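You operate a simulated robot arm through the tools that you are given. There is no shell and no other tool. Be economical: measure what you need, move in short steps, check, and stop when the job is done.

You run a simulated two-armed robot. Do the job below in one go: nothing can be reset, and whatever is moved stays where it is left.

TASK
Pick up the steel jug from the shelf of the parts stand with one hand, pass it to the other hand and put it on the shelf of the low stand. Set down upright: steel jug.

Only the result counts: the job must be done as asked and must still hold three seconds after the hand-in. Knocking over, shifting, dropping, spilling or breaking anything else fails it.

THE ROBOT
Two 6-joint arms with two-finger parallel grippers on one trunk, on a base that drives. Base frame: it is fixed to the floor where the robot stands at the start and does not move with it; the origin is under the middle of the robot, x ahead of it, y to its left, z up. Readings come in m, rad, newtons and seconds.
The left shoulder is at the start at [0.06, 0.187, 0.697], the right one opposite. With the tool pointing down near the work surface each hand reaches from about 0.26 to 0.62 m from the robot's upright axis, wherever it stands, measured 20 degrees to its own side. Places, roughly: shelf of the low stand [-2.2, -2.4, 0.2]. Payload 1.57 kg a hand.
The TCP of each hand is the grasp point between the finger pads, 0.03 m short of the fingertips. In the tool frame z runs along the fingers and y along their closing line. The gripper opens to 0.11 m. The fingers are 0.024 m wide and 0.012 m thick; the gripper's body (0.048 by 0.112 m) begins 0.078 m behind the TCP.
Orientation is told as [roll, pitch, yaw] about the base's x, y, z axes, in that order, counted from this pose: with the fingers straight down and closing along the base's y, the tool's x points along the base's -x, its y along +y and its z along -z.

THE INTERFACE
- The arms move only by the tool drive_tool. It takes "left_moves", "right_moves" or both (then of equal length, played together; a hand with none holds still); each is a list of rows, each an object of numbers (a shift or turn left out is 0, a gripper value left out holds the last): "tx", "ty", "tz": the shift along the tool's x, y, z in units of 100 mm (1.0 is 100 mm); "ax", "ay", "az": the turn, a rotation vector about the tool's x, y, z in units of 180 degrees (1.0 is 180 degrees); "claw": the opening, from 0 (shut) to 1 (fully open). In form: [{"tx": .., "ty": .., "tz": .., "ax": .., "ay": .., "az": .., "claw": ..}, ...]. A call has 1 to 10 rows; each row is the pose to reach, as a shift and turn from the pose commanded when the call began, along the tool's axes at that moment. A call with a number of a shift or a turn outside -1 to 1 is refused whole. A row lasts 0.2 s, in which the tool goes at most 0.05 m and 0.15 rad; a call with a longer step from one row to the next is refused whole, and so is a gripper value outside its range. Where a pose cannot be reached the arm comes as near as it can. A force on the tool above 40 N (or 10 N above the force at the start of the call, whichever is more), or a blocked arm, ends the call early, and 0.2 s more pass. Each finger travels about 0.153 m/s and halts on what it meets, pressing with about 25 N; the grip force reading is that of the motor and also rises with nothing between the fingers. The clock runs only during rows and for 0.2 s after the last one: add rows that repeat a pose to give the fingers time. The reply holds the time, the measured pose of the TCP, the force on the tool along the base axes, the opening and the grip force, in the units named above and with some noise, with the torque about the TCP (base axes, N m) and any sound that the robot's microphone picked up.
- Cameras (640 x 400 px; columns grow to the right, rows downward): "scene" is now at [0.0122, -0.0162, 1.2347]; the picture's right is [-0.20, -0.98, 0.00], its down [-0.78, 0.16, -0.61] and it looks along [0.59, -0.12, -0.79] (base axes); focal length 263 px, centre (320, 200). "left" rides on the left gripper at [0.07, -0.016, -0.141] in its tool frame; the picture's right is [0.23, 0.97, 0.00], its down [-0.86, 0.20, -0.48] and it looks along [-0.47, 0.11, 0.88] (tool axes); focal length 222 px, centre (320, 200). "right" rides on the right gripper at [0.07, 0.016, -0.141] in its tool frame; the picture's right is [-0.23, 0.97, 0.00], its down [-0.86, -0.20, -0.48] and it looks along [-0.47, -0.11, 0.88] (tool axes); focal length 222 px, centre (320, 200). There is no depth. A picture from a camera that has moved, and an enlarged one, comes with that camera's place and axes in the base frame and with its lens.
- snapshot(camera): a new picture of that camera. The clock stands still meanwhile.
- lift_body(by): slides the trunk up (or, below 0, down) by that many m; the arms and the scene camera ride with it, the base frame stays. It gives what a move gives, with no picture.
- drive_base(legs): drives the robot by 1 to 6 legs, each [ahead, left, turn to the left] in m, m and rad, along the robot's own axes; the way and the turn of a leg run together, so that a leg with both is an arc; at most 1.5 m and 3.142 rad a leg. The arms and the cameras ride along, it lands a little off, and it stops where it bumps. It gives what a move gives.
- head_to(pan, tilt): turns the head with the scene camera to pan (to the left, within 1.501 rad either way) and tilt (down, from -0.506 to 1.204), counted from straight ahead of the robot. It gives what a move gives.
- inspect(camera, box): a new picture of the part [left, top, right, bottom] of that camera's present view, enlarged. The clock stands still meanwhile.
- job_done(): hands the job in; it is judged then, once.

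Go step by step. Nothing tells you exact positions but the pictures and the camera data: compare them with the known pose of the tool, close in by small moves and look again before you grip or let go. The budget is 120 turns and 88 pictures, counting those below and the enlarged ones. Unless the task says otherwise, let go and move clear before handing in, and close with one line.

The tools are called as a command line: name --argument value ..., lists and objects as JSON in quotes. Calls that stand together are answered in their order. drive_tool: Moves the arms, as the interface text tells. Its arguments: {"type":"object","properties":{"left_moves":{"type":"array","items":{"type":"object","properties":{"tx":{"type":"number"},"ty":{"type":"number"},"tz":{"type":"number"},"ax":{"type":"number"},"ay":{"type":"number"},"az":{"type":"number"},"claw":{"type":"number"}}}},"right_moves":{"type":"array","items":{"type":"object","properties":{"tx":{"type":"number"},"ty":{"type":"number"},"tz":{"type":"number"},"ax":{"type":"number"},"ay":{"type":"number"},"az":{"type":"number"},"claw":{"type":"number"}}}}},"required":[]} The other tools are called the same way: lift_body (by) slides the trunk up or down; drive_base (legs) drives the base; head_to (pan, tilt) turns the head that bears the scene camera; snapshot (camera) takes a picture; inspect (camera, box) takes an enlarged picture of a part of a camera's view; job_done () hands the job in.

At the start:

```text
t: 0.0
left_position: [0.3307, 0.0941, 0.6227]
left_tool_rot: [0.002, 0.0, -0.001]
left_contact_force: [0.1, 0.6, 0.3]
left_ft_torque: [0.01, -0.01, 0.0]
left_width: 0.11
left_grasp_force: 0.1
right_position: [0.3563, -0.1949, 0.72]
right_tool_rot: [0.001, 0.0, -0.001]
right_contact_force: [0.1, -0.3, 0.0]
right_ft_torque: [0.0, 0.01, -0.01]
right_width: 0.11
right_grasp_force: 0.1
trunk travel left (down, up): [-0.325, 0.665]
robot x, y, heading: [0.0002, -0.0011, 0.0]
head pan, tilt: [-0.206, 0.918]
```

scene: 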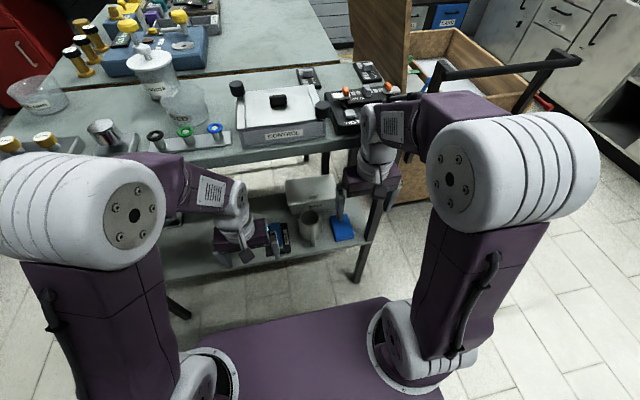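
right: 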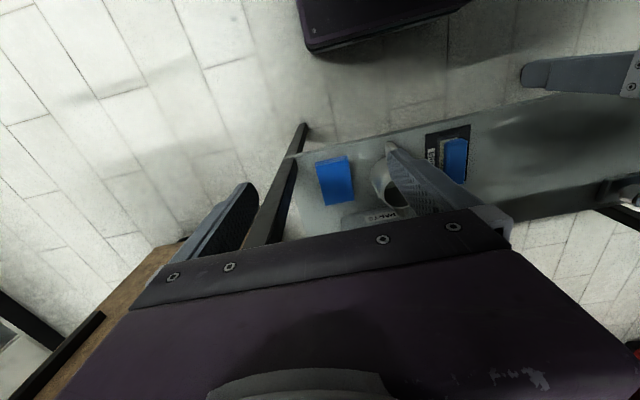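
left: 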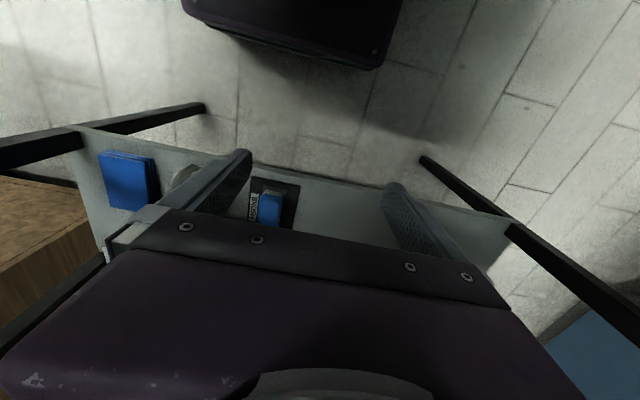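

I see a bench with a lower shelf carrying a jug between a box and blue items; I'll enlarge it to confirm.

inspect --camera "scene" --box '[200, 140, 420, 290]'

inspect --camera "right" --box '[260, 100, 520, 260]'

inspect --camera "scene" --box '[0, 0, 320, 200]'

```text
2.67 times, centred on (310, 215) of scene
camera zoom: at [0.0122, -0.0162, 1.2347], right [-0.2, -0.98, 0.0], down [-0.78, 0.16, -0.61], along [0.59, -0.12, -0.79], focal length 702 px, centre (347, 160)
```

zoom: 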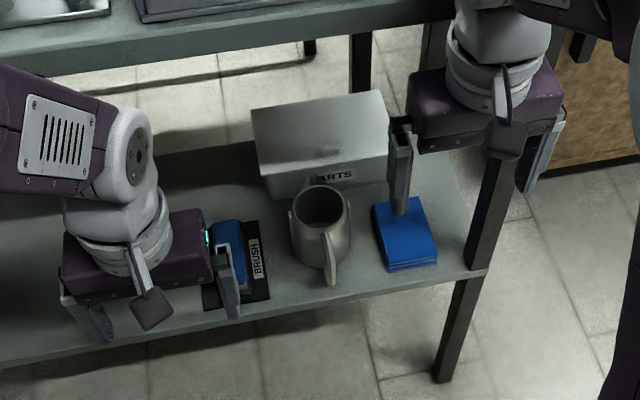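

```text
2.46 times, centred on (390, 180) of right
camera zoom: at [0.2872, -0.179, 0.859], right [0.23, 0.97, 0.0], down [0.86, -0.2, 0.48], along [0.47, -0.11, -0.88], focal length 547 px, centre (148, 249)
```

zoom: 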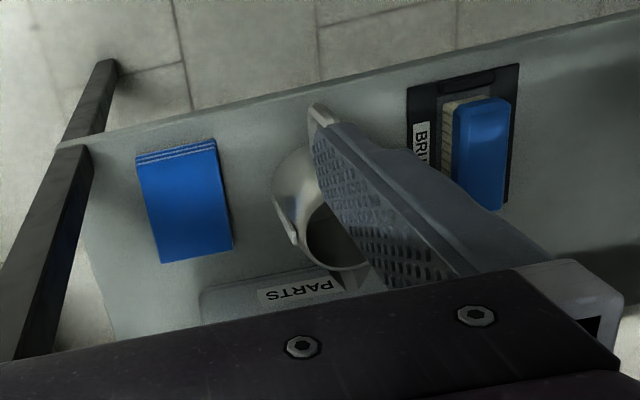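

```text
2.00 times, centred on (160, 100) of scene
camera zoom: at [0.0122, -0.0162, 1.2347], right [-0.2, -0.98, 0.0], down [-0.78, 0.16, -0.61], along [0.59, -0.12, -0.79], focal length 526 px, centre (640, 400)
```

zoom: 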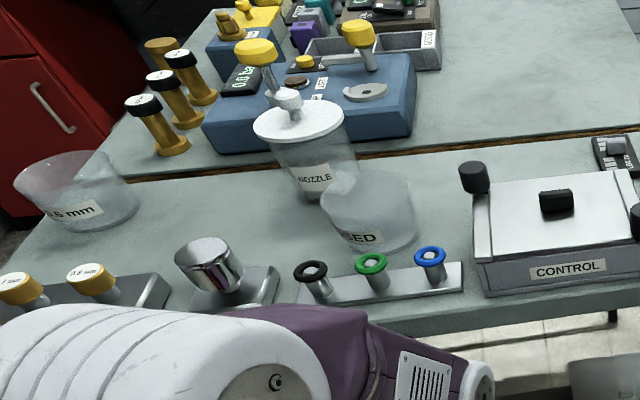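

The jug is near (0.51, -0.08) on a shelf at z≈0.39, rim about 0.48. Before choosing grips I'll look toward the low stand, and at the jug from the robot's centre.

head_to --pan -1.5 --tilt 0.4

snapshot --camera "scene"

```text
t: 1.5
left_position: [0.3307, 0.0929, 0.6225]
left_tool_rot: [0.0, 0.001, -0.001]
left_contact_force: [0.8, 0.6, -0.5]
left_ft_torque: [-0.01, -0.03, 0.0]
left_width: 0.1099
left_grasp_force: 0.2
right_position: [0.3549, -0.1956, 0.7194]
right_tool_rot: [0.002, 0.0, 0.001]
right_contact_force: [-0.6, -0.2, -0.2]
right_ft_torque: [0.02, 0.02, 0.0]
right_width: 0.1099
right_grasp_force: 0.1
trunk travel left (down, up): [-0.325, 0.665]
robot x, y, heading: [-0.0032, 0.0007, 0.002]
head pan, tilt: [-1.499, 0.4]
```

```text
81 pictures are left
camera scene: at [-0.054, -0.0933, 1.279], right [-1.0, -0.07, 0.0], down [-0.03, 0.39, -0.92], along [0.07, -0.92, -0.39], focal length 263 px, centre (320, 200)
```

scene: 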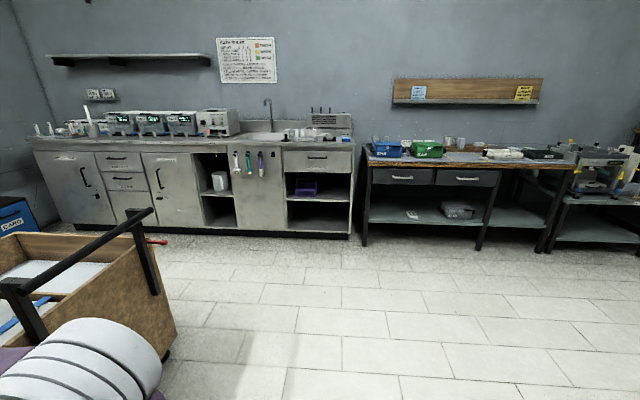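

The low stand appears at the right edge: a shelf under a top carrying equipment. I'll zoom in on it.

inspect --camera "scene" --box '[520, 120, 640, 260]'

inspect --camera "scene" --box '[360, 120, 640, 260]'

head_to --pan -0.15 --tilt 0.75

snapshot --camera "scene"

```text
2.86 times, centred on (580, 190) of scene
camera zoom: at [-0.054, -0.0933, 1.279], right [-1.0, -0.07, 0.0], down [-0.03, 0.39, -0.92], along [0.07, -0.92, -0.39], focal length 752 px, centre (-423, 229)
```

zoom: 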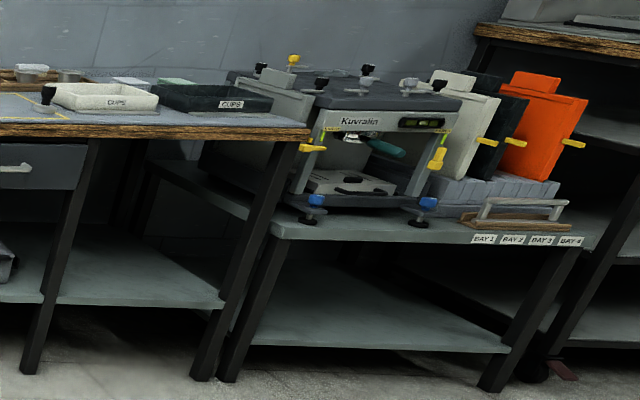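

```text
2.29 times, centred on (500, 190) of scene
camera zoom: at [-0.054, -0.0933, 1.279], right [-1.0, -0.07, 0.0], down [-0.03, 0.39, -0.92], along [0.07, -0.92, -0.39], focal length 601 px, centre (-91, 223)
```

zoom: 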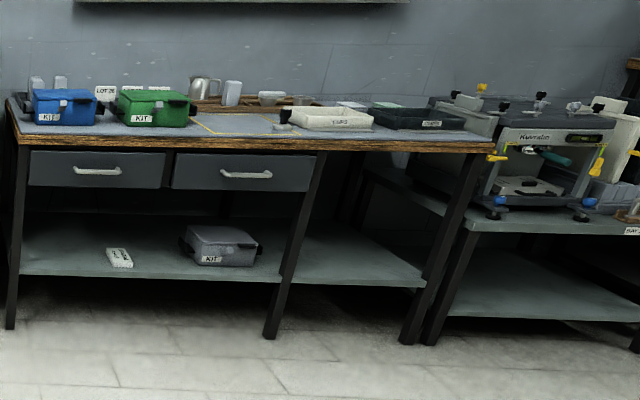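

```text
t: 3.0
left_position: [0.3316, 0.0925, 0.622]
left_tool_rot: [0.001, -0.001, -0.001]
left_contact_force: [0.1, 0.0, 0.1]
left_ft_torque: [0.03, 0.0, -0.02]
left_width: 0.11
left_grasp_force: 0.0
right_position: [0.3559, -0.1973, 0.7185]
right_tool_rot: [0.0, -0.001, 0.001]
right_contact_force: [0.1, 0.3, -0.5]
right_ft_torque: [0.01, 0.02, -0.02]
right_width: 0.11
right_grasp_force: 0.2
trunk travel left (down, up): [-0.325, 0.665]
robot x, y, heading: [0.0006, 0.0006, 0.003]
head pan, tilt: [-0.15, 0.75]
```

```text
78 pictures are left
camera scene: at [0.0212, -0.0134, 1.248], right [-0.15, -0.99, 0.0], down [-0.67, 0.1, -0.73], along [0.72, -0.11, -0.68], focal length 263 px, centre (320, 200)
```

scene: 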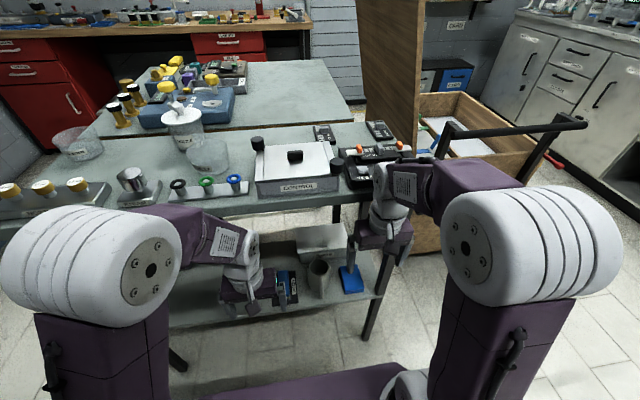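

The low stand shelf sits under a top about 0.27 m above, so the receiving hand must hold the jug near-horizontally straddling the handle, low on the body; the giver should grip the rim from above. I'll enlarge the jug for details.

inspect --camera "scene" --box '[270, 230, 370, 310]'

inspect --camera "left" --box '[60, 120, 320, 260]'

```text
5.00 times, centred on (320, 270) of scene
camera zoom: at [0.0212, -0.0134, 1.248], right [-0.15, -0.99, 0.0], down [-0.67, 0.1, -0.73], along [0.72, -0.11, -0.68], focal length 1315 px, centre (320, -150)
```

zoom: 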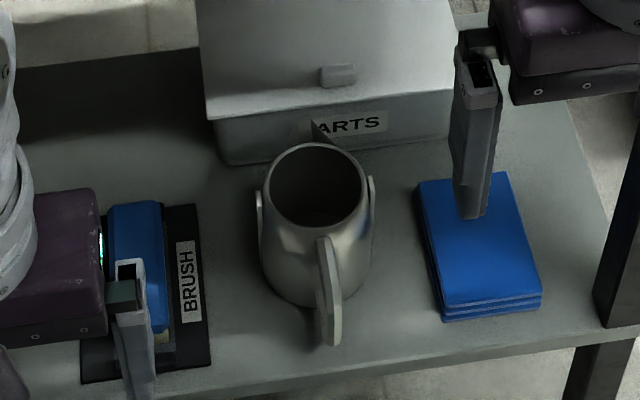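

```text
2.46 times, centred on (190, 190) of left
camera zoom: at [0.2616, 0.0749, 0.7634], right [-0.23, 0.97, 0.0], down [0.86, 0.2, 0.48], along [0.47, 0.11, -0.88], focal length 547 px, centre (640, 225)
```

zoom: 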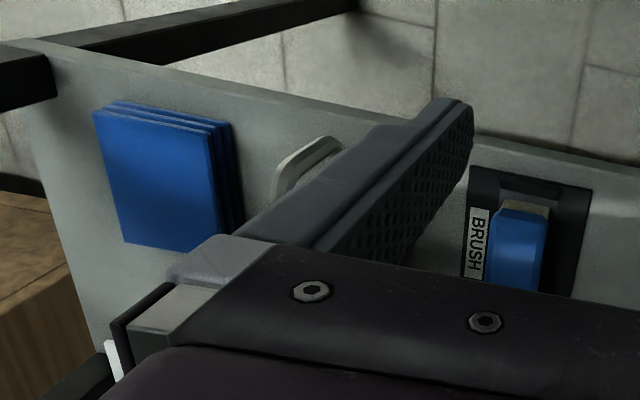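

The jug has side tabs and a flat handle facing me. I'll lower the trunk and centre the right hand in front of the jug for a closer look between the fingers.

lift_body --by -0.12

drive_tool --right_moves '[{"tx": 0.1, "ty": 0.45}, {"tx": 0.1, "ty": 0.8}, {"tx": 0.1, "ty": 0.95}, {"tx": 0.1, "ty": 0.95}]'

snapshot --camera "right"

snapshot --camera "scene"

```text
t: 4.5
left_position: [0.3305, 0.0932, 0.5031]
left_tool_rot: [0.003, 0.001, 0.0]
left_contact_force: [0.0, -0.2, 0.0]
left_ft_torque: [-0.04, 0.03, 0.0]
left_width: 0.1101
left_grasp_force: 0.2
right_position: [0.3563, -0.1964, 0.5997]
right_tool_rot: [0.001, 0.0, 0.0]
right_contact_force: [0.6, -0.9, 0.5]
right_ft_torque: [-0.01, 0.0, 0.0]
right_width: 0.1101
right_grasp_force: 0.1
trunk travel left (down, up): [-0.205, 0.785]
robot x, y, heading: [0.0044, 0.0012, -0.008]
head pan, tilt: [-0.15, 0.75]
```

```text
t: 5.5
left_position: [0.3311, 0.092, 0.5027]
left_tool_rot: [0.003, 0.0, 0.0]
left_contact_force: [-0.5, -1.4, 0.7]
left_ft_torque: [0.02, 0.01, -0.01]
left_width: 0.1101
left_grasp_force: 0.1
right_position: [0.3459, -0.1015, 0.5992]
right_tool_rot: [0.001, 0.0, -0.001]
right_contact_force: [-0.1, -0.5, -0.6]
right_ft_torque: [0.0, -0.01, 0.01]
right_width: 0.1103
right_grasp_force: 0.1
trunk travel left (down, up): [-0.205, 0.785]
robot x, y, heading: [-0.0021, -0.0015, 0.002]
head pan, tilt: [-0.15, 0.75]
```

```text
75 pictures are left
camera right: at [0.2779, -0.0843, 0.7391], right [0.23, 0.97, 0.0], down [0.86, -0.2, 0.48], along [0.47, -0.11, -0.88], focal length 222 px, centre (320, 200)
```

right: 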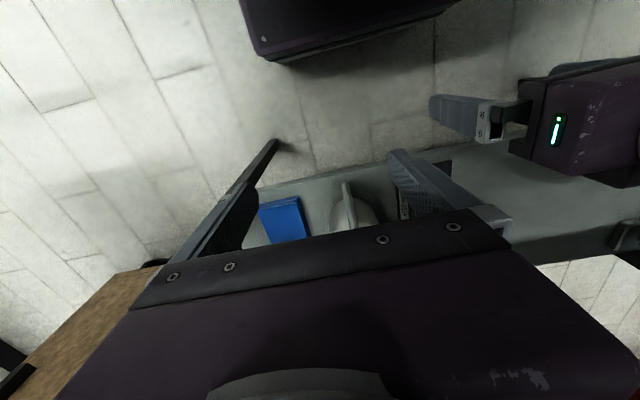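

```text
74 pictures are left
camera scene: at [0.0212, -0.0133, 1.1279], right [-0.15, -0.99, 0.0], down [-0.67, 0.1, -0.73], along [0.72, -0.11, -0.68], focal length 263 px, centre (320, 200)
```

scene: 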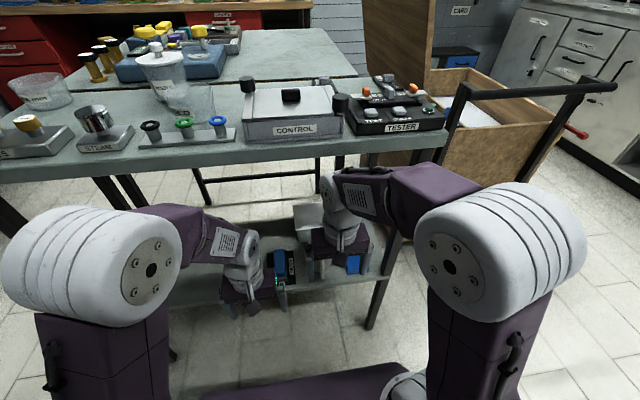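

The gripper hides the jug; I'll tilt the right hand forward about 60° so its camera looks level at the jug.

drive_tool --right_moves '[{"tz": 0.2, "ay": -0.042}, {"tz": 0.4, "ay": -0.084}, {"tz": 0.6, "ay": -0.126}, {"tz": 0.8, "ay": -0.168}, {"tz": 0.9, "ay": -0.21}, {"tz": 0.95, "ay": -0.252, "ty": 0.1}, {"tz": 0.95, "ay": -0.294, "ty": 0.15}, {"tz": 0.95, "ay": -0.333, "ty": 0.15}, {"tz": 0.95, "ay": -0.333, "ty": 0.15}]'

snapshot --camera "right"

```text
t: 7.2
left_position: [0.3294, 0.096, 0.5022]
left_tool_rot: [0.007, 0.006, 0.0]
left_contact_force: [9.6, 28.1, -12.2]
left_ft_torque: [-1.73, 0.75, 0.46]
left_width: 0.0847
left_grasp_force: 0.1
right_position: [0.3957, -0.0231, 0.5345]
right_tool_rot: [-0.032, -0.975, 0.008]
right_contact_force: [-9.5, -28.3, 10.5]
right_ft_torque: [2.15, 0.25, 2.51]
right_width: 0.0843
right_grasp_force: 0.1
right hand out of reach, approached as far as the arm can: row 4, 5, 6, 7, 8
trunk travel left (down, up): [-0.205, 0.785]
robot x, y, heading: [-0.0034, -0.0011, -0.002]
head pan, tilt: [-0.15, 0.75]
stopped in row 8 (left hand): the force on the tool passed its limit at 66 N (the readings are from after the stop); the commanded pose is now the measured one
```

```text
73 pictures are left
camera right: at [0.2405, -0.002, 0.5539], right [0.15, 0.97, 0.17], down [0.08, -0.18, 0.98], along [0.99, -0.13, -0.11], focal length 222 px, centre (320, 200)
```

right: 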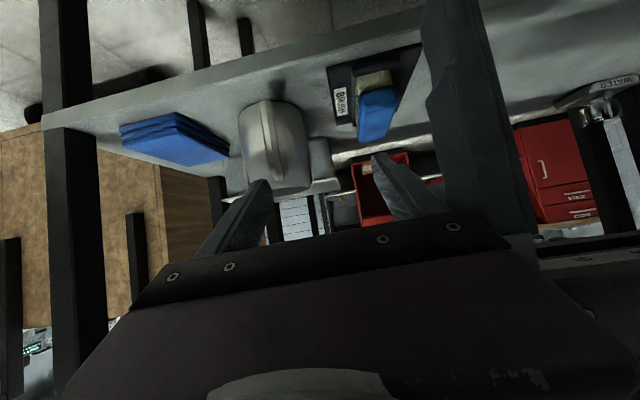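

The right arm was too cramped and brushed the left hand. I'll move the left hand away to its side first, then zoom on the jug from this view.

drive_tool --left_moves '[{"ty": 0.3}, {"ty": 0.7}, {"ty": 0.95}, {"ty": 0.95}]'

inspect --camera "right" --box '[205, 70, 345, 210]'

```text
t: 8.2
left_position: [0.3308, 0.1913, 0.5021]
left_tool_rot: [0.005, 0.003, -0.004]
left_contact_force: [0.7, 0.5, -0.3]
left_ft_torque: [0.02, -0.02, 0.01]
left_width: 0.1101
left_grasp_force: 0.1
right_position: [0.3952, -0.0208, 0.5357]
right_tool_rot: [-0.031, -0.973, 0.009]
right_contact_force: [-0.7, -0.6, -0.2]
right_ft_torque: [0.01, 0.0, 0.0]
right_width: 0.1098
right_grasp_force: 0.0
trunk travel left (down, up): [-0.205, 0.785]
robot x, y, heading: [0.0017, 0.0013, 0.0]
head pan, tilt: [-0.15, 0.75]
```

```text
2.86 times, centred on (275, 140) of right
camera zoom: at [0.2406, -0.0005, 0.5542], right [0.14, 0.97, 0.17], down [0.08, -0.18, 0.98], along [0.99, -0.13, -0.11], focal length 635 px, centre (449, 371)
```

zoom: 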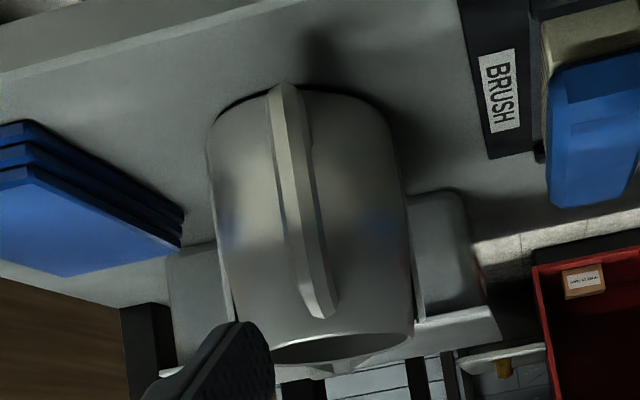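

The jug is about 0.1 m tall, Ø0.085 at base, 0.07 at the rim, with flat tabs at ±y, centred near (0.495, -0.08); shelf ≈0.405. Plan: right hand grips rim body from above on a diagonal (between tab and handle), left hand later takes the tabs straddling the handle. First bring the right hand back to a safe pose, tilted 20°.

drive_tool --right_moves '[{"tz": -0.2, "ty": -0.3, "ay": 0.04}, {"tz": -0.4, "ty": -0.6, "ay": 0.08}, {"tz": -0.54, "tx": -0.17, "ty": -0.9, "ay": 0.12}, {"tz": -0.54, "tx": -0.17, "ty": -1, "ay": 0.16}, {"tz": -0.54, "tx": -0.17, "ty": -1, "ay": 0.199}, {"tz": -0.54, "tx": -0.17, "ty": -1, "ay": 0.199}]'

```text
t: 9.6
left_position: [0.3319, 0.1919, 0.5015]
left_tool_rot: [0.005, 0.002, -0.004]
left_contact_force: [0.0, -0.5, -0.4]
left_ft_torque: [0.01, -0.02, 0.01]
left_width: 0.1098
left_grasp_force: 0.0
right_position: [0.3584, -0.1199, 0.5807]
right_tool_rot: [-0.018, -0.35, -0.011]
right_contact_force: [0.7, -0.1, -0.5]
right_ft_torque: [-0.03, -0.01, 0.03]
right_width: 0.1101
right_grasp_force: 0.1
right hand out of reach, approached as far as the arm can: row 1, 2, 3
trunk travel left (down, up): [-0.205, 0.785]
robot x, y, heading: [0.0016, 0.0013, 0.0]
head pan, tilt: [-0.15, 0.75]
```

Now tilt to 35° and then yaw the right hand 50° left, still outside the shelf.

drive_tool --right_moves '[{"ay": -0.042, "tx": 0.1}, {"ay": -0.083, "tx": 0.2}, {"ay": -0.083, "tx": 0.2}]'

drive_tool --right_moves '[{"ax": -0.0265, "az": -0.038}, {"ax": -0.053, "az": -0.076}, {"ax": -0.0795, "az": -0.114}, {"ax": -0.106, "az": -0.152}, {"ax": -0.1325, "az": -0.19}, {"ax": -0.159, "az": -0.228}, {"ax": -0.159, "az": -0.228}]'

snapshot --camera "right"

snapshot --camera "scene"

```text
t: 10.4
left_position: [0.3304, 0.1909, 0.502]
left_tool_rot: [0.005, 0.004, -0.003]
left_contact_force: [0.2, -0.5, 0.4]
left_ft_torque: [0.02, -0.01, -0.01]
left_width: 0.11
left_grasp_force: 0.0
right_position: [0.3667, -0.1055, 0.5909]
right_tool_rot: [-0.022, -0.61, -0.003]
right_contact_force: [0.4, 0.5, 0.6]
right_ft_torque: [0.0, 0.03, -0.04]
right_width: 0.1102
right_grasp_force: 0.1
right hand out of reach, approached as far as the arm can: row 2, 3
trunk travel left (down, up): [-0.205, 0.785]
robot x, y, heading: [-0.0007, -0.0008, -0.002]
head pan, tilt: [-0.15, 0.75]
```

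```text
t: 12.0
left_position: [0.3312, 0.1914, 0.5019]
left_tool_rot: [0.007, 0.004, -0.004]
left_contact_force: [-0.6, -0.6, 0.7]
left_ft_torque: [0.01, -0.03, -0.02]
left_width: 0.1102
left_grasp_force: 0.0
right_position: [0.3659, -0.1047, 0.5904]
right_tool_rot: [-0.013, -0.598, 0.868]
right_contact_force: [0.0, -0.1, -0.5]
right_ft_torque: [-0.03, 0.02, 0.02]
right_width: 0.1098
right_grasp_force: 0.1
right hand out of reach, approached as far as the arm can: row 1, 2, 3, 4
trunk travel left (down, up): [-0.205, 0.785]
robot x, y, heading: [0.0016, -0.0016, -0.005]
head pan, tilt: [-0.15, 0.75]
```

```text
71 pictures are left
camera right: at [0.2652, -0.1976, 0.6672], right [-0.62, 0.78, 0.12], down [0.43, 0.21, 0.88], along [0.66, 0.59, -0.46], focal length 222 px, centre (320, 200)
```

right: 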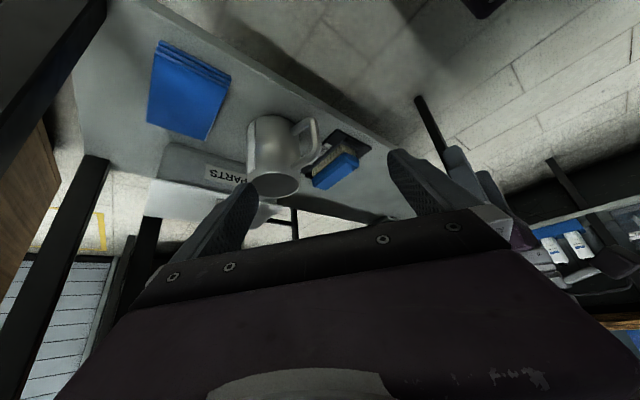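

```text
70 pictures are left
camera scene: at [0.0212, -0.0133, 1.1279], right [-0.15, -0.99, 0.0], down [-0.67, 0.1, -0.73], along [0.72, -0.11, -0.68], focal length 263 px, centre (320, 200)
```

scene: 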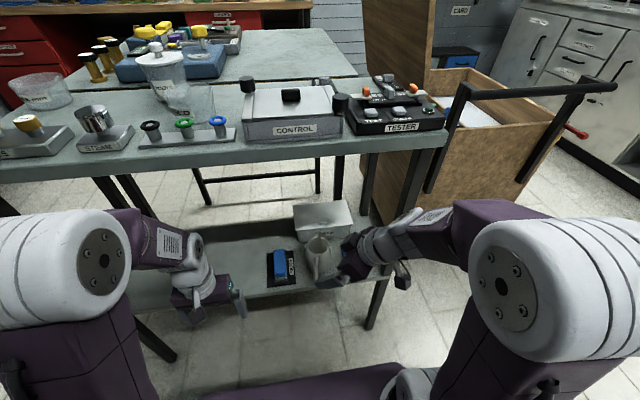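

Good: I now have an oblique side view of the jug with its handle visible. I'll enlarge it for precise localisation.

inspect --camera "right" --box '[220, 90, 350, 220]'

inspect --camera "scene" --box '[270, 190, 400, 300]'

```text
3.08 times, centred on (285, 155) of right
camera zoom: at [0.2652, -0.1976, 0.6672], right [-0.62, 0.78, 0.12], down [0.43, 0.21, 0.88], along [0.66, 0.59, -0.46], focal length 684 px, centre (428, 338)
```

zoom: 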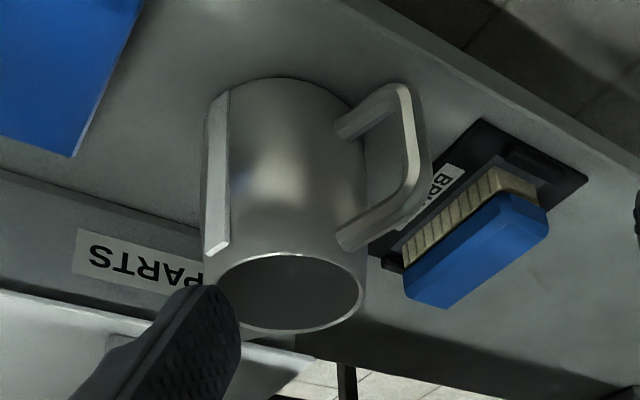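

```text
3.64 times, centred on (335, 245) of scene
camera zoom: at [0.0212, -0.0133, 1.1279], right [-0.15, -0.99, 0.0], down [-0.67, 0.1, -0.73], along [0.72, -0.11, -0.68], focal length 957 px, centre (266, 36)
```

zoom: 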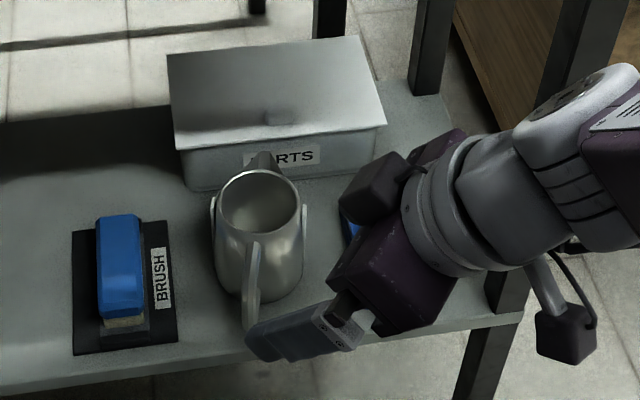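

The jug is rotated about -17° (handle at ≈163°, tabs at ≈73°/-107°), rim centre ≈(0.489, -0.077, 0.505). I'll turn the hand to yaw ≈33° so the fingers land between tab and handle, then hover above the rim.

drive_tool --right_moves '[{"ax": 0.0263, "az": 0.0384}, {"ax": 0.0525, "az": 0.0767}, {"ax": 0.0525, "az": 0.0767}]'

drive_tool --right_moves '[{"tx": -0.17, "ty": -0.09, "tz": 0.1}, {"tx": -0.34, "ty": -0.18, "tz": 0.25}, {"tx": -0.5, "ty": -0.27, "tz": 0.45}, {"tx": -0.67, "ty": -0.36, "tz": 0.65}, {"tx": -0.836, "ty": -0.435, "tz": 0.85}, {"tx": -0.836, "ty": -0.435, "tz": 0.85}]'

snapshot --camera "right"

inspect --camera "scene" --box '[260, 150, 460, 310]'

```text
t: 12.8
left_position: [0.3311, 0.191, 0.5025]
left_tool_rot: [0.007, 0.004, -0.003]
left_contact_force: [-0.5, 0.0, 0.3]
left_ft_torque: [0.02, -0.01, -0.04]
left_width: 0.1099
left_grasp_force: 0.0
right_position: [0.3651, -0.106, 0.5911]
right_tool_rot: [-0.015, -0.601, 0.571]
right_contact_force: [-1.0, -0.4, 0.0]
right_ft_torque: [0.0, -0.01, -0.01]
right_width: 0.11
right_grasp_force: 0.1
trunk travel left (down, up): [-0.205, 0.785]
robot x, y, heading: [-0.0005, 0.0012, -0.002]
head pan, tilt: [-0.15, 0.75]
```

```text
t: 14.2
left_position: [0.3305, 0.192, 0.5009]
left_tool_rot: [0.004, 0.004, -0.005]
left_contact_force: [-0.4, -0.5, 0.2]
left_ft_torque: [0.01, 0.0, 0.0]
left_width: 0.1101
left_grasp_force: 0.0
right_position: [0.4899, -0.0818, 0.5691]
right_tool_rot: [-0.015, -0.6, 0.574]
right_contact_force: [0.9, 0.3, 0.5]
right_ft_torque: [0.03, 0.03, 0.03]
right_width: 0.11
right_grasp_force: 0.0
trunk travel left (down, up): [-0.205, 0.785]
robot x, y, heading: [-0.0005, 0.0005, 0.002]
head pan, tilt: [-0.15, 0.75]
```

```text
67 pictures are left
camera right: at [0.3649, -0.1392, 0.6454], right [-0.36, 0.92, 0.12], down [0.47, 0.07, 0.88], along [0.8, 0.38, -0.46], focal length 222 px, centre (320, 200)
```

right: 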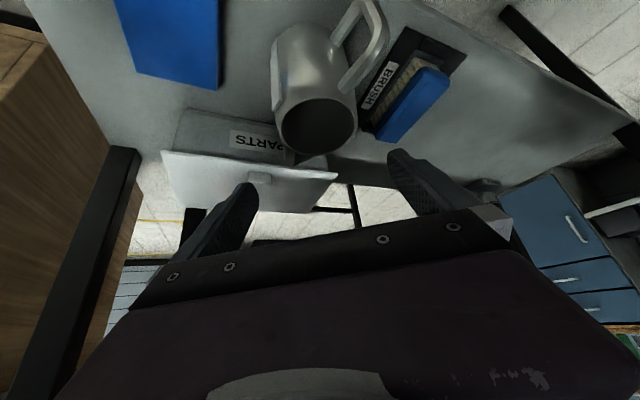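

```text
2.50 times, centred on (360, 230) of scene
camera zoom: at [0.0212, -0.0133, 1.1279], right [-0.15, -0.99, 0.0], down [-0.67, 0.1, -0.73], along [0.72, -0.11, -0.68], focal length 658 px, centre (220, 125)
```

zoom: 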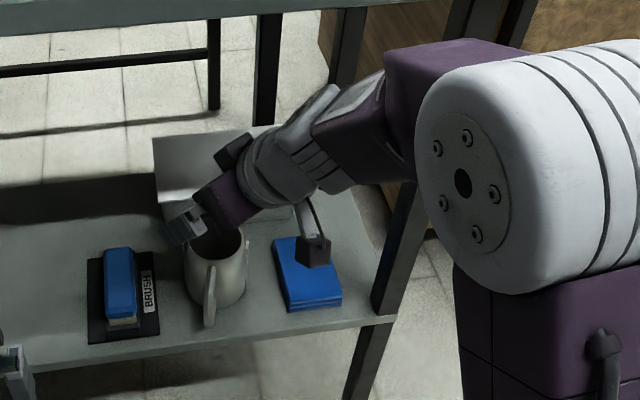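

The rim centre is laterally aligned with the fingers (column 318 vs 320). Descending 4 cm and checking.

drive_tool --right_moves '[{"tx": 0.08, "tz": 0.08}, {"tx": 0.16, "tz": 0.19}, {"tx": 0.25, "tz": 0.31}, {"tx": 0.25, "tz": 0.31}]'

snapshot --camera "right"

inspect --camera "scene" --box '[290, 190, 390, 270]'

```text
t: 15.2
left_position: [0.3314, 0.1899, 0.5015]
left_tool_rot: [0.005, 0.004, -0.003]
left_contact_force: [0.1, 0.0, 0.6]
left_ft_torque: [0.0, -0.01, 0.01]
left_width: 0.1101
left_grasp_force: 0.0
right_position: [0.4879, -0.0831, 0.5296]
right_tool_rot: [-0.015, -0.6, 0.574]
right_contact_force: [-0.4, -0.3, 0.3]
right_ft_torque: [0.04, 0.0, -0.01]
right_width: 0.1098
right_grasp_force: 0.2
trunk travel left (down, up): [-0.205, 0.785]
robot x, y, heading: [0.0001, 0.0025, 0.001]
head pan, tilt: [-0.15, 0.75]
```

```text
65 pictures are left
camera right: at [0.3629, -0.1407, 0.6046], right [-0.36, 0.92, 0.12], down [0.47, 0.07, 0.88], along [0.81, 0.37, -0.46], focal length 222 px, centre (320, 200)
```

right: 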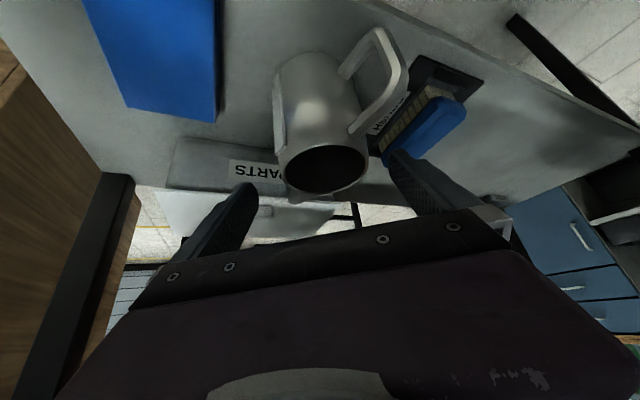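

```text
5.00 times, centred on (340, 230) of scene
camera zoom: at [0.0212, -0.0133, 1.1279], right [-0.15, -0.99, 0.0], down [-0.67, 0.1, -0.73], along [0.72, -0.11, -0.68], focal length 1315 px, centre (220, 50)
```

zoom: 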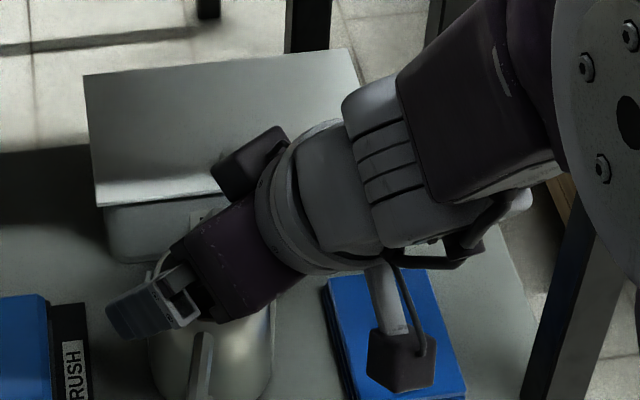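

Aligned (needs ~2.5 mm toward +y of the tool). Descending the remaining 4 cm.

drive_tool --right_moves '[{"ty": 0.025, "tx": 0.08, "tz": 0.11}, {"ty": 0.025, "tx": 0.16, "tz": 0.23}, {"ty": 0.025, "tx": 0.238, "tz": 0.347}, {"ty": 0.025, "tx": 0.238, "tz": 0.347}]'

snapshot --camera "right"

```text
t: 16.2
left_position: [0.331, 0.1916, 0.5019]
left_tool_rot: [0.007, 0.004, -0.003]
left_contact_force: [0.6, -0.7, 0.4]
left_ft_torque: [0.03, 0.05, 0.01]
left_width: 0.1102
left_grasp_force: 0.1
right_position: [0.4844, -0.0805, 0.4869]
right_tool_rot: [-0.015, -0.601, 0.574]
right_contact_force: [-0.2, -0.2, 0.2]
right_ft_torque: [0.0, 0.0, -0.01]
right_width: 0.1098
right_grasp_force: 0.2
trunk travel left (down, up): [-0.205, 0.785]
robot x, y, heading: [-0.0012, -0.0031, -0.002]
head pan, tilt: [-0.15, 0.75]
```

```text
63 pictures are left
camera right: at [0.3609, -0.1385, 0.562], right [-0.36, 0.92, 0.12], down [0.47, 0.07, 0.88], along [0.81, 0.38, -0.46], focal length 222 px, centre (320, 200)
```

right: 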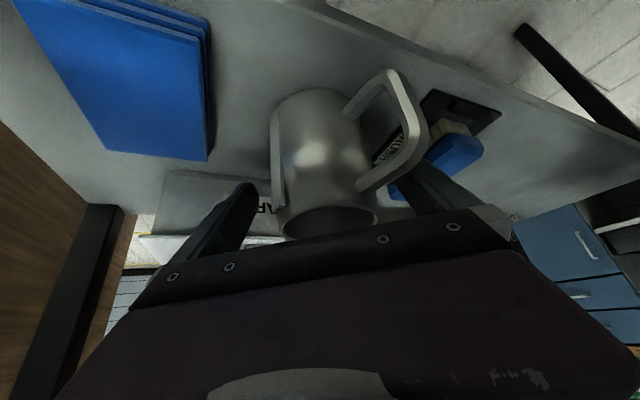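

The fingers straddle the upper body. I shift 3 mm and close.

drive_tool --right_moves '[{"ty": 0.03}, {"ty": 0.03}, {"ty": 0.03, "claw": 0.75}, {"ty": 0.03, "claw": 0.5}, {"ty": 0.03, "claw": 0.0}, {"ty": 0.03, "claw": 0.0}, {"ty": 0.03, "claw": 0.0}]'

snapshot --camera "right"

```text
t: 17.8
left_position: [0.3308, 0.1916, 0.5019]
left_tool_rot: [0.006, 0.004, -0.004]
left_contact_force: [-0.3, -0.5, 0.2]
left_ft_torque: [0.0, -0.04, 0.0]
left_width: 0.1101
left_grasp_force: 0.0
right_position: [0.4832, -0.078, 0.4867]
right_tool_rot: [-0.015, -0.599, 0.574]
right_contact_force: [0.2, -0.6, 0.7]
right_ft_torque: [-0.08, -0.03, -0.01]
right_width: 0.0743
right_grasp_force: 25.1
trunk travel left (down, up): [-0.205, 0.785]
robot x, y, heading: [-0.0009, -0.0021, 0.002]
head pan, tilt: [-0.15, 0.75]
```

```text
62 pictures are left
camera right: at [0.3594, -0.1361, 0.5624], right [-0.36, 0.92, 0.12], down [0.47, 0.07, 0.88], along [0.8, 0.38, -0.46], focal length 222 px, centre (320, 200)
```

right: 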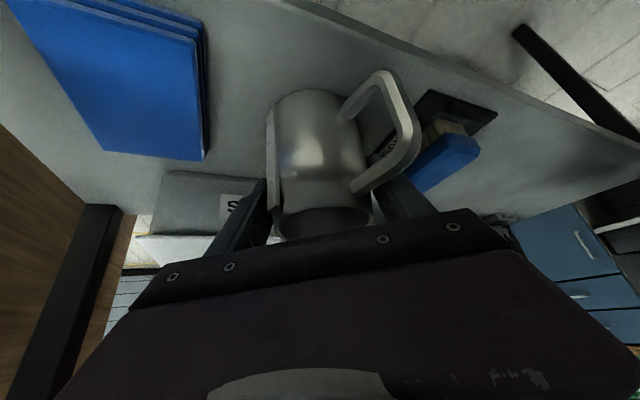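

Gripped at 74 mm width. Lifting 4 cm slowly.

drive_tool --right_moves '[{"tx": -0.03, "tz": -0.04}, {"tx": -0.08, "tz": -0.12}, {"tx": -0.15, "tz": -0.22}, {"tx": -0.226, "tz": -0.33}, {"tx": -0.226, "tz": -0.33}]'

snapshot --camera "right"

inspect --camera "scene" --box '[270, 180, 400, 290]'

```text
t: 19.0
left_position: [0.3308, 0.1908, 0.5018]
left_tool_rot: [0.005, 0.004, -0.004]
left_contact_force: [-0.7, -0.5, 0.4]
left_ft_torque: [0.01, 0.01, 0.0]
left_width: 0.11
left_grasp_force: 0.1
right_position: [0.4832, -0.0784, 0.526]
right_tool_rot: [-0.016, -0.6, 0.574]
right_contact_force: [0.1, 0.1, -2.4]
right_ft_torque: [0.0, 0.0, 0.02]
right_width: 0.0683
right_grasp_force: 25.2
trunk travel left (down, up): [-0.205, 0.785]
robot x, y, heading: [0.0043, 0.0016, 0.0]
head pan, tilt: [-0.15, 0.75]
```

```text
61 pictures are left
camera right: at [0.3588, -0.1358, 0.6021], right [-0.36, 0.92, 0.12], down [0.47, 0.07, 0.88], along [0.8, 0.38, -0.46], focal length 222 px, centre (320, 200)
```

right: 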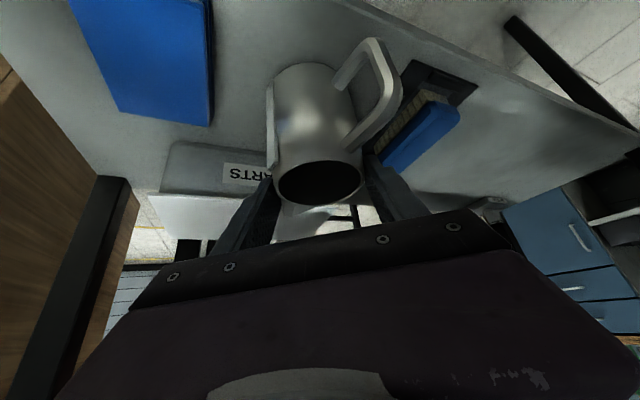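

```text
3.64 times, centred on (335, 235) of scene
camera zoom: at [0.0213, -0.0133, 1.1279], right [-0.15, -0.99, 0.0], down [-0.67, 0.1, -0.73], along [0.72, -0.11, -0.68], focal length 957 px, centre (266, 73)
```

zoom: 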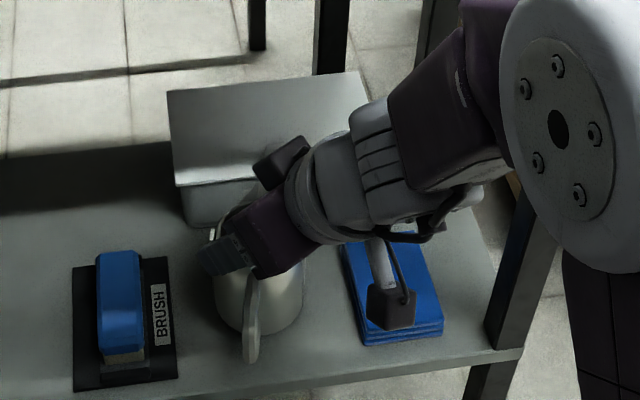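

The tapered body slipped through the fingers (width dropped to 68 mm), so the flat side tabs are the right place to grip. I'll lower back, release, and re-grip on the tabs straddling the handle.

drive_tool --right_moves '[{"tx": 0.06, "tz": 0.09}, {"tx": 0.12, "tz": 0.18}, {"tx": 0.18, "tz": 0.26}, {"tx": 0.215, "tz": 0.31}, {"tx": 0.215, "tz": 0.31}]'

snapshot --camera "right"

```text
t: 20.2
left_position: [0.3306, 0.1914, 0.5008]
left_tool_rot: [0.003, 0.002, -0.002]
left_contact_force: [-0.5, 0.2, -0.2]
left_ft_torque: [-0.03, -0.03, -0.01]
left_width: 0.11
left_grasp_force: 0.0
right_position: [0.4808, -0.0776, 0.488]
right_tool_rot: [-0.016, -0.599, 0.575]
right_contact_force: [-0.9, 3.9, 13.7]
right_ft_torque: [0.2, 0.06, -0.08]
right_width: 0.0724
right_grasp_force: 24.9
trunk travel left (down, up): [-0.205, 0.785]
robot x, y, heading: [0.0001, 0.0001, -0.001]
head pan, tilt: [-0.15, 0.75]
```

```text
59 pictures are left
camera right: at [0.3572, -0.135, 0.5639], right [-0.36, 0.92, 0.12], down [0.47, 0.08, 0.88], along [0.8, 0.38, -0.46], focal length 222 px, centre (320, 200)
```

right: 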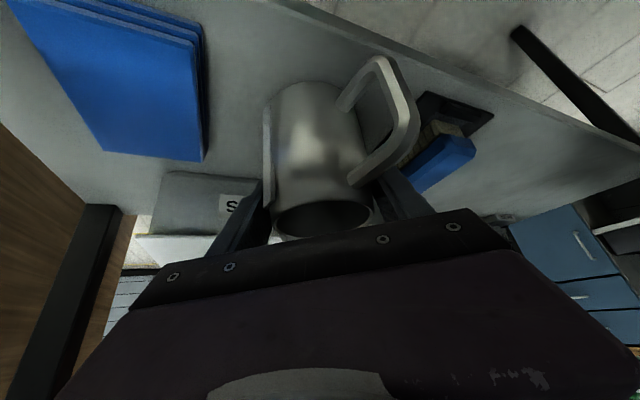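

The jug is back on its shelf. Opening and rising clear.

drive_tool --right_moves '[{"claw": 0.8}, {"claw": 1.0}, {"claw": 1.0}, {"claw": 1.0, "tx": -0.1, "tz": -0.14}, {"tx": -0.2, "tz": -0.29}, {"tx": -0.3, "tz": -0.44}, {"tx": -0.41, "tz": -0.6}, {"tx": -0.41, "tz": -0.6}]'

snapshot --camera "right"

```text
t: 22.0
left_position: [0.3309, 0.1917, 0.5018]
left_tool_rot: [0.006, 0.002, -0.004]
left_contact_force: [0.2, 0.1, -0.1]
left_ft_torque: [-0.02, 0.02, 0.01]
left_width: 0.1099
left_grasp_force: 0.0
right_position: [0.4821, -0.0772, 0.5633]
right_tool_rot: [-0.015, -0.6, 0.574]
right_contact_force: [0.5, -0.4, -0.5]
right_ft_torque: [0.0, 0.02, -0.02]
right_width: 0.1099
right_grasp_force: 0.0
trunk travel left (down, up): [-0.205, 0.785]
robot x, y, heading: [-0.0014, -0.0004, -0.001]
head pan, tilt: [-0.15, 0.75]
```

```text
58 pictures are left
camera right: at [0.3579, -0.1352, 0.6383], right [-0.36, 0.92, 0.12], down [0.47, 0.07, 0.88], along [0.81, 0.38, -0.46], focal length 222 px, centre (320, 200)
```

right: 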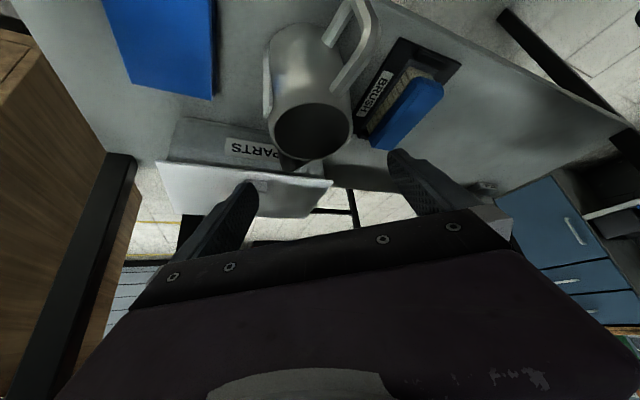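

The jug stands undisturbed. Turning the hand at hover height to yaw ≈ -17° so it straddles the handle and faces the tabs.

drive_tool --right_moves '[{"ax": 0.0262, "az": 0.0383}, {"ax": 0.0524, "az": 0.0766}, {"ax": 0.0786, "az": 0.1149}, {"ax": 0.1048, "az": 0.1532}, {"ax": 0.131, "az": 0.1915}, {"ax": 0.157, "az": 0.2295}, {"ax": 0.157, "az": 0.2295}]'

snapshot --camera "right"

snapshot --camera "scene"

```text
t: 23.6
left_position: [0.3301, 0.1916, 0.5027]
left_tool_rot: [0.006, 0.004, -0.003]
left_contact_force: [-0.5, -0.3, 0.3]
left_ft_torque: [0.01, 0.02, 0.02]
left_width: 0.1099
left_grasp_force: 0.1
right_position: [0.4829, -0.0764, 0.5625]
right_tool_rot: [-0.01, -0.612, -0.305]
right_contact_force: [-0.4, -0.5, 0.2]
right_ft_torque: [-0.01, 0.0, 0.03]
right_width: 0.1098
right_grasp_force: 0.1
right hand out of reach, approached as far as the arm can: row 3
trunk travel left (down, up): [-0.205, 0.785]
robot x, y, heading: [0.002, 0.0015, -0.001]
head pan, tilt: [-0.15, 0.75]
```

```text
57 pictures are left
camera right: at [0.3573, -0.0177, 0.6364], right [0.47, 0.87, 0.12], down [0.35, -0.31, 0.88], along [0.81, -0.38, -0.45], focal length 222 px, centre (320, 200)
```

right: 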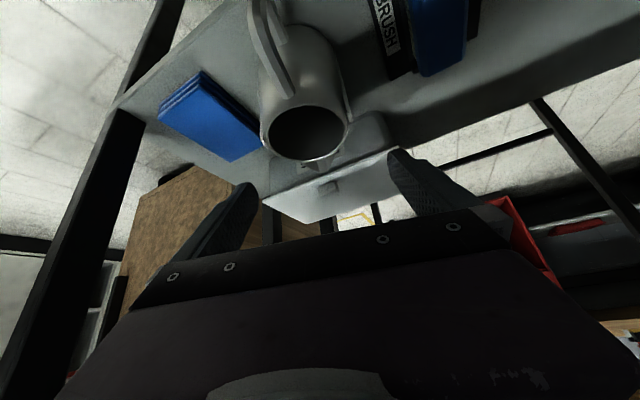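

```text
56 pictures are left
camera scene: at [0.0212, -0.0133, 1.128], right [-0.15, -0.99, 0.0], down [-0.67, 0.1, -0.73], along [0.72, -0.11, -0.68], focal length 263 px, centre (320, 200)
```

scene: 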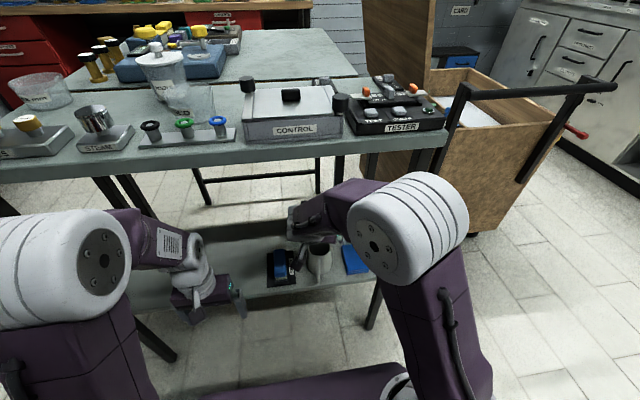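

inspect --camera "right" --box '[230, 0, 400, 170]'

inspect --camera "scene" --box '[250, 170, 390, 290]'

```text
2.35 times, centred on (315, 85) of right
camera zoom: at [0.3573, -0.0177, 0.6364], right [0.47, 0.87, 0.12], down [0.35, -0.31, 0.88], along [0.81, -0.38, -0.45], focal length 523 px, centre (332, 471)
```

zoom: 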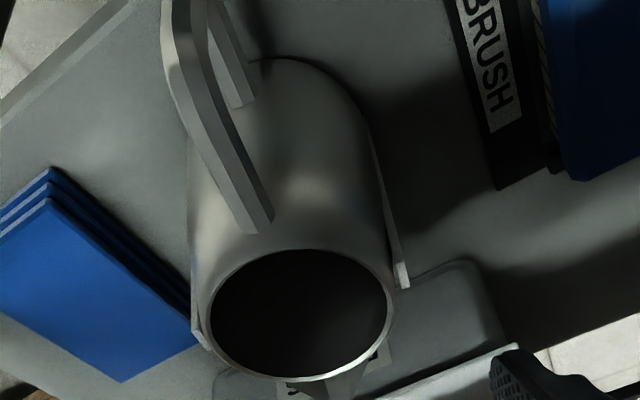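

```text
3.33 times, centred on (320, 230) of scene
camera zoom: at [0.0212, -0.0133, 1.128], right [-0.15, -0.99, 0.0], down [-0.67, 0.1, -0.73], along [0.72, -0.11, -0.68], focal length 877 px, centre (320, 100)
```

zoom: 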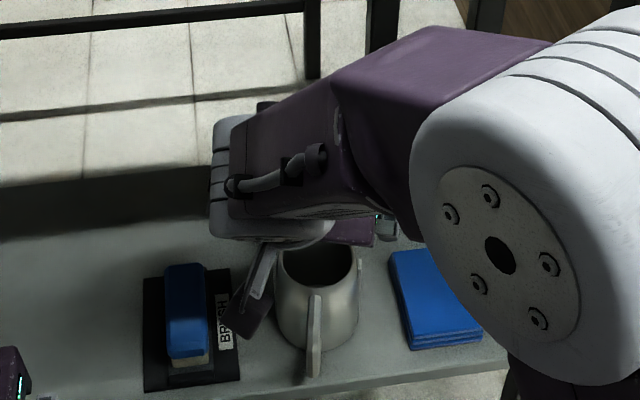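

Jug axis ≈(0.484, -0.081), yaw ≈ -12°. Adjusting yaw and lateral position, and descending 3 cm.

drive_tool --right_moves '[{"ax": -0.0174, "az": -0.0247, "tx": -0.016, "ty": -0.062, "tz": 0.011}, {"ax": -0.0174, "az": -0.0247, "tx": 0.07, "ty": -0.062, "tz": 0.13}, {"ax": -0.0174, "az": -0.0247, "tx": 0.156, "ty": -0.062, "tz": 0.256}, {"ax": -0.0174, "az": -0.0247, "tx": 0.156, "ty": -0.062, "tz": 0.256}]'

inspect --camera "right" --box '[180, 40, 460, 240]'

```text
t: 24.6
left_position: [0.3309, 0.1918, 0.5011]
left_tool_rot: [0.006, 0.004, -0.005]
left_contact_force: [-0.1, 0.3, -0.4]
left_ft_torque: [0.03, 0.01, 0.02]
left_width: 0.11
left_grasp_force: 0.0
right_position: [0.482, -0.0828, 0.5315]
right_tool_rot: [-0.01, -0.608, -0.207]
right_contact_force: [-0.4, -0.4, -0.5]
right_ft_torque: [-0.02, -0.01, 0.0]
right_width: 0.1102
right_grasp_force: 0.0
trunk travel left (down, up): [-0.205, 0.785]
robot x, y, heading: [-0.0011, 0.0018, -0.002]
head pan, tilt: [-0.15, 0.75]
```

```text
2.00 times, centred on (320, 140) of right
camera zoom: at [0.3521, -0.0362, 0.6063], right [0.39, 0.91, 0.12], down [0.38, -0.28, 0.88], along [0.84, -0.3, -0.45], focal length 444 px, centre (320, 320)
```

zoom: 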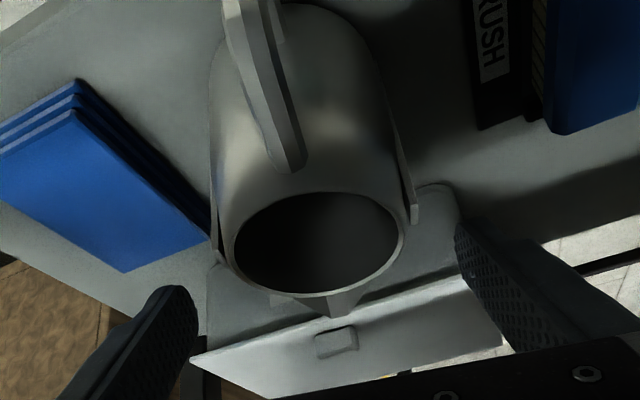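

Well centred. Descending to grip height on the tabs (TCP ≈0.487), nudging 4 mm forward, then closing.

drive_tool --right_moves '[{"tx": 0.05, "tz": 0.1}, {"tx": 0.1, "tz": 0.2}, {"tx": 0.16, "tz": 0.29}, {"tx": 0.218, "tz": 0.384}, {"tx": 0.218, "tz": 0.384}]'

snapshot --camera "right"

inspect --camera "scene" --box '[250, 170, 390, 290]'

```text
t: 25.8
left_position: [0.3305, 0.1918, 0.5014]
left_tool_rot: [0.004, 0.004, -0.004]
left_contact_force: [-0.6, 0.4, -0.3]
left_ft_torque: [0.0, 0.05, 0.02]
left_width: 0.11
left_grasp_force: 0.0
right_position: [0.4856, -0.085, 0.4883]
right_tool_rot: [-0.009, -0.608, -0.207]
right_contact_force: [-0.1, -1.1, 0.0]
right_ft_torque: [-0.03, -0.02, 0.01]
right_width: 0.11
right_grasp_force: 0.1
trunk travel left (down, up): [-0.205, 0.785]
robot x, y, heading: [-0.0015, 0.0007, -0.004]
head pan, tilt: [-0.15, 0.75]
```

```text
52 pictures are left
camera right: at [0.3549, -0.0382, 0.562], right [0.39, 0.91, 0.12], down [0.38, -0.28, 0.88], along [0.84, -0.3, -0.45], focal length 222 px, centre (320, 200)
```

right: 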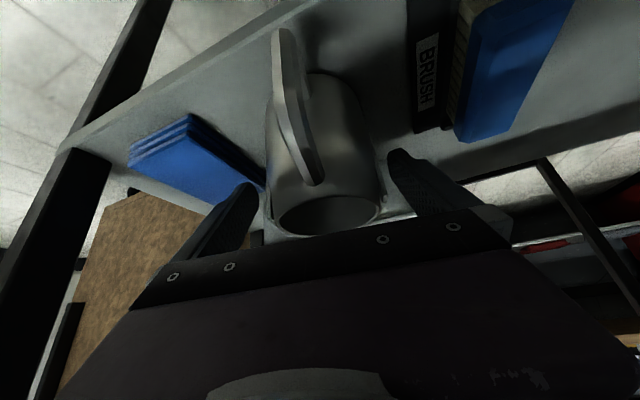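

```text
3.33 times, centred on (320, 230) of scene
camera zoom: at [0.0212, -0.0133, 1.1279], right [-0.15, -0.99, 0.0], down [-0.67, 0.1, -0.73], along [0.72, -0.11, -0.68], focal length 877 px, centre (320, 100)
```

zoom: 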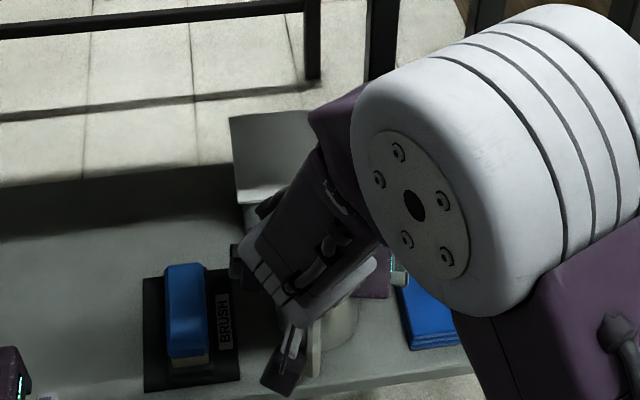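

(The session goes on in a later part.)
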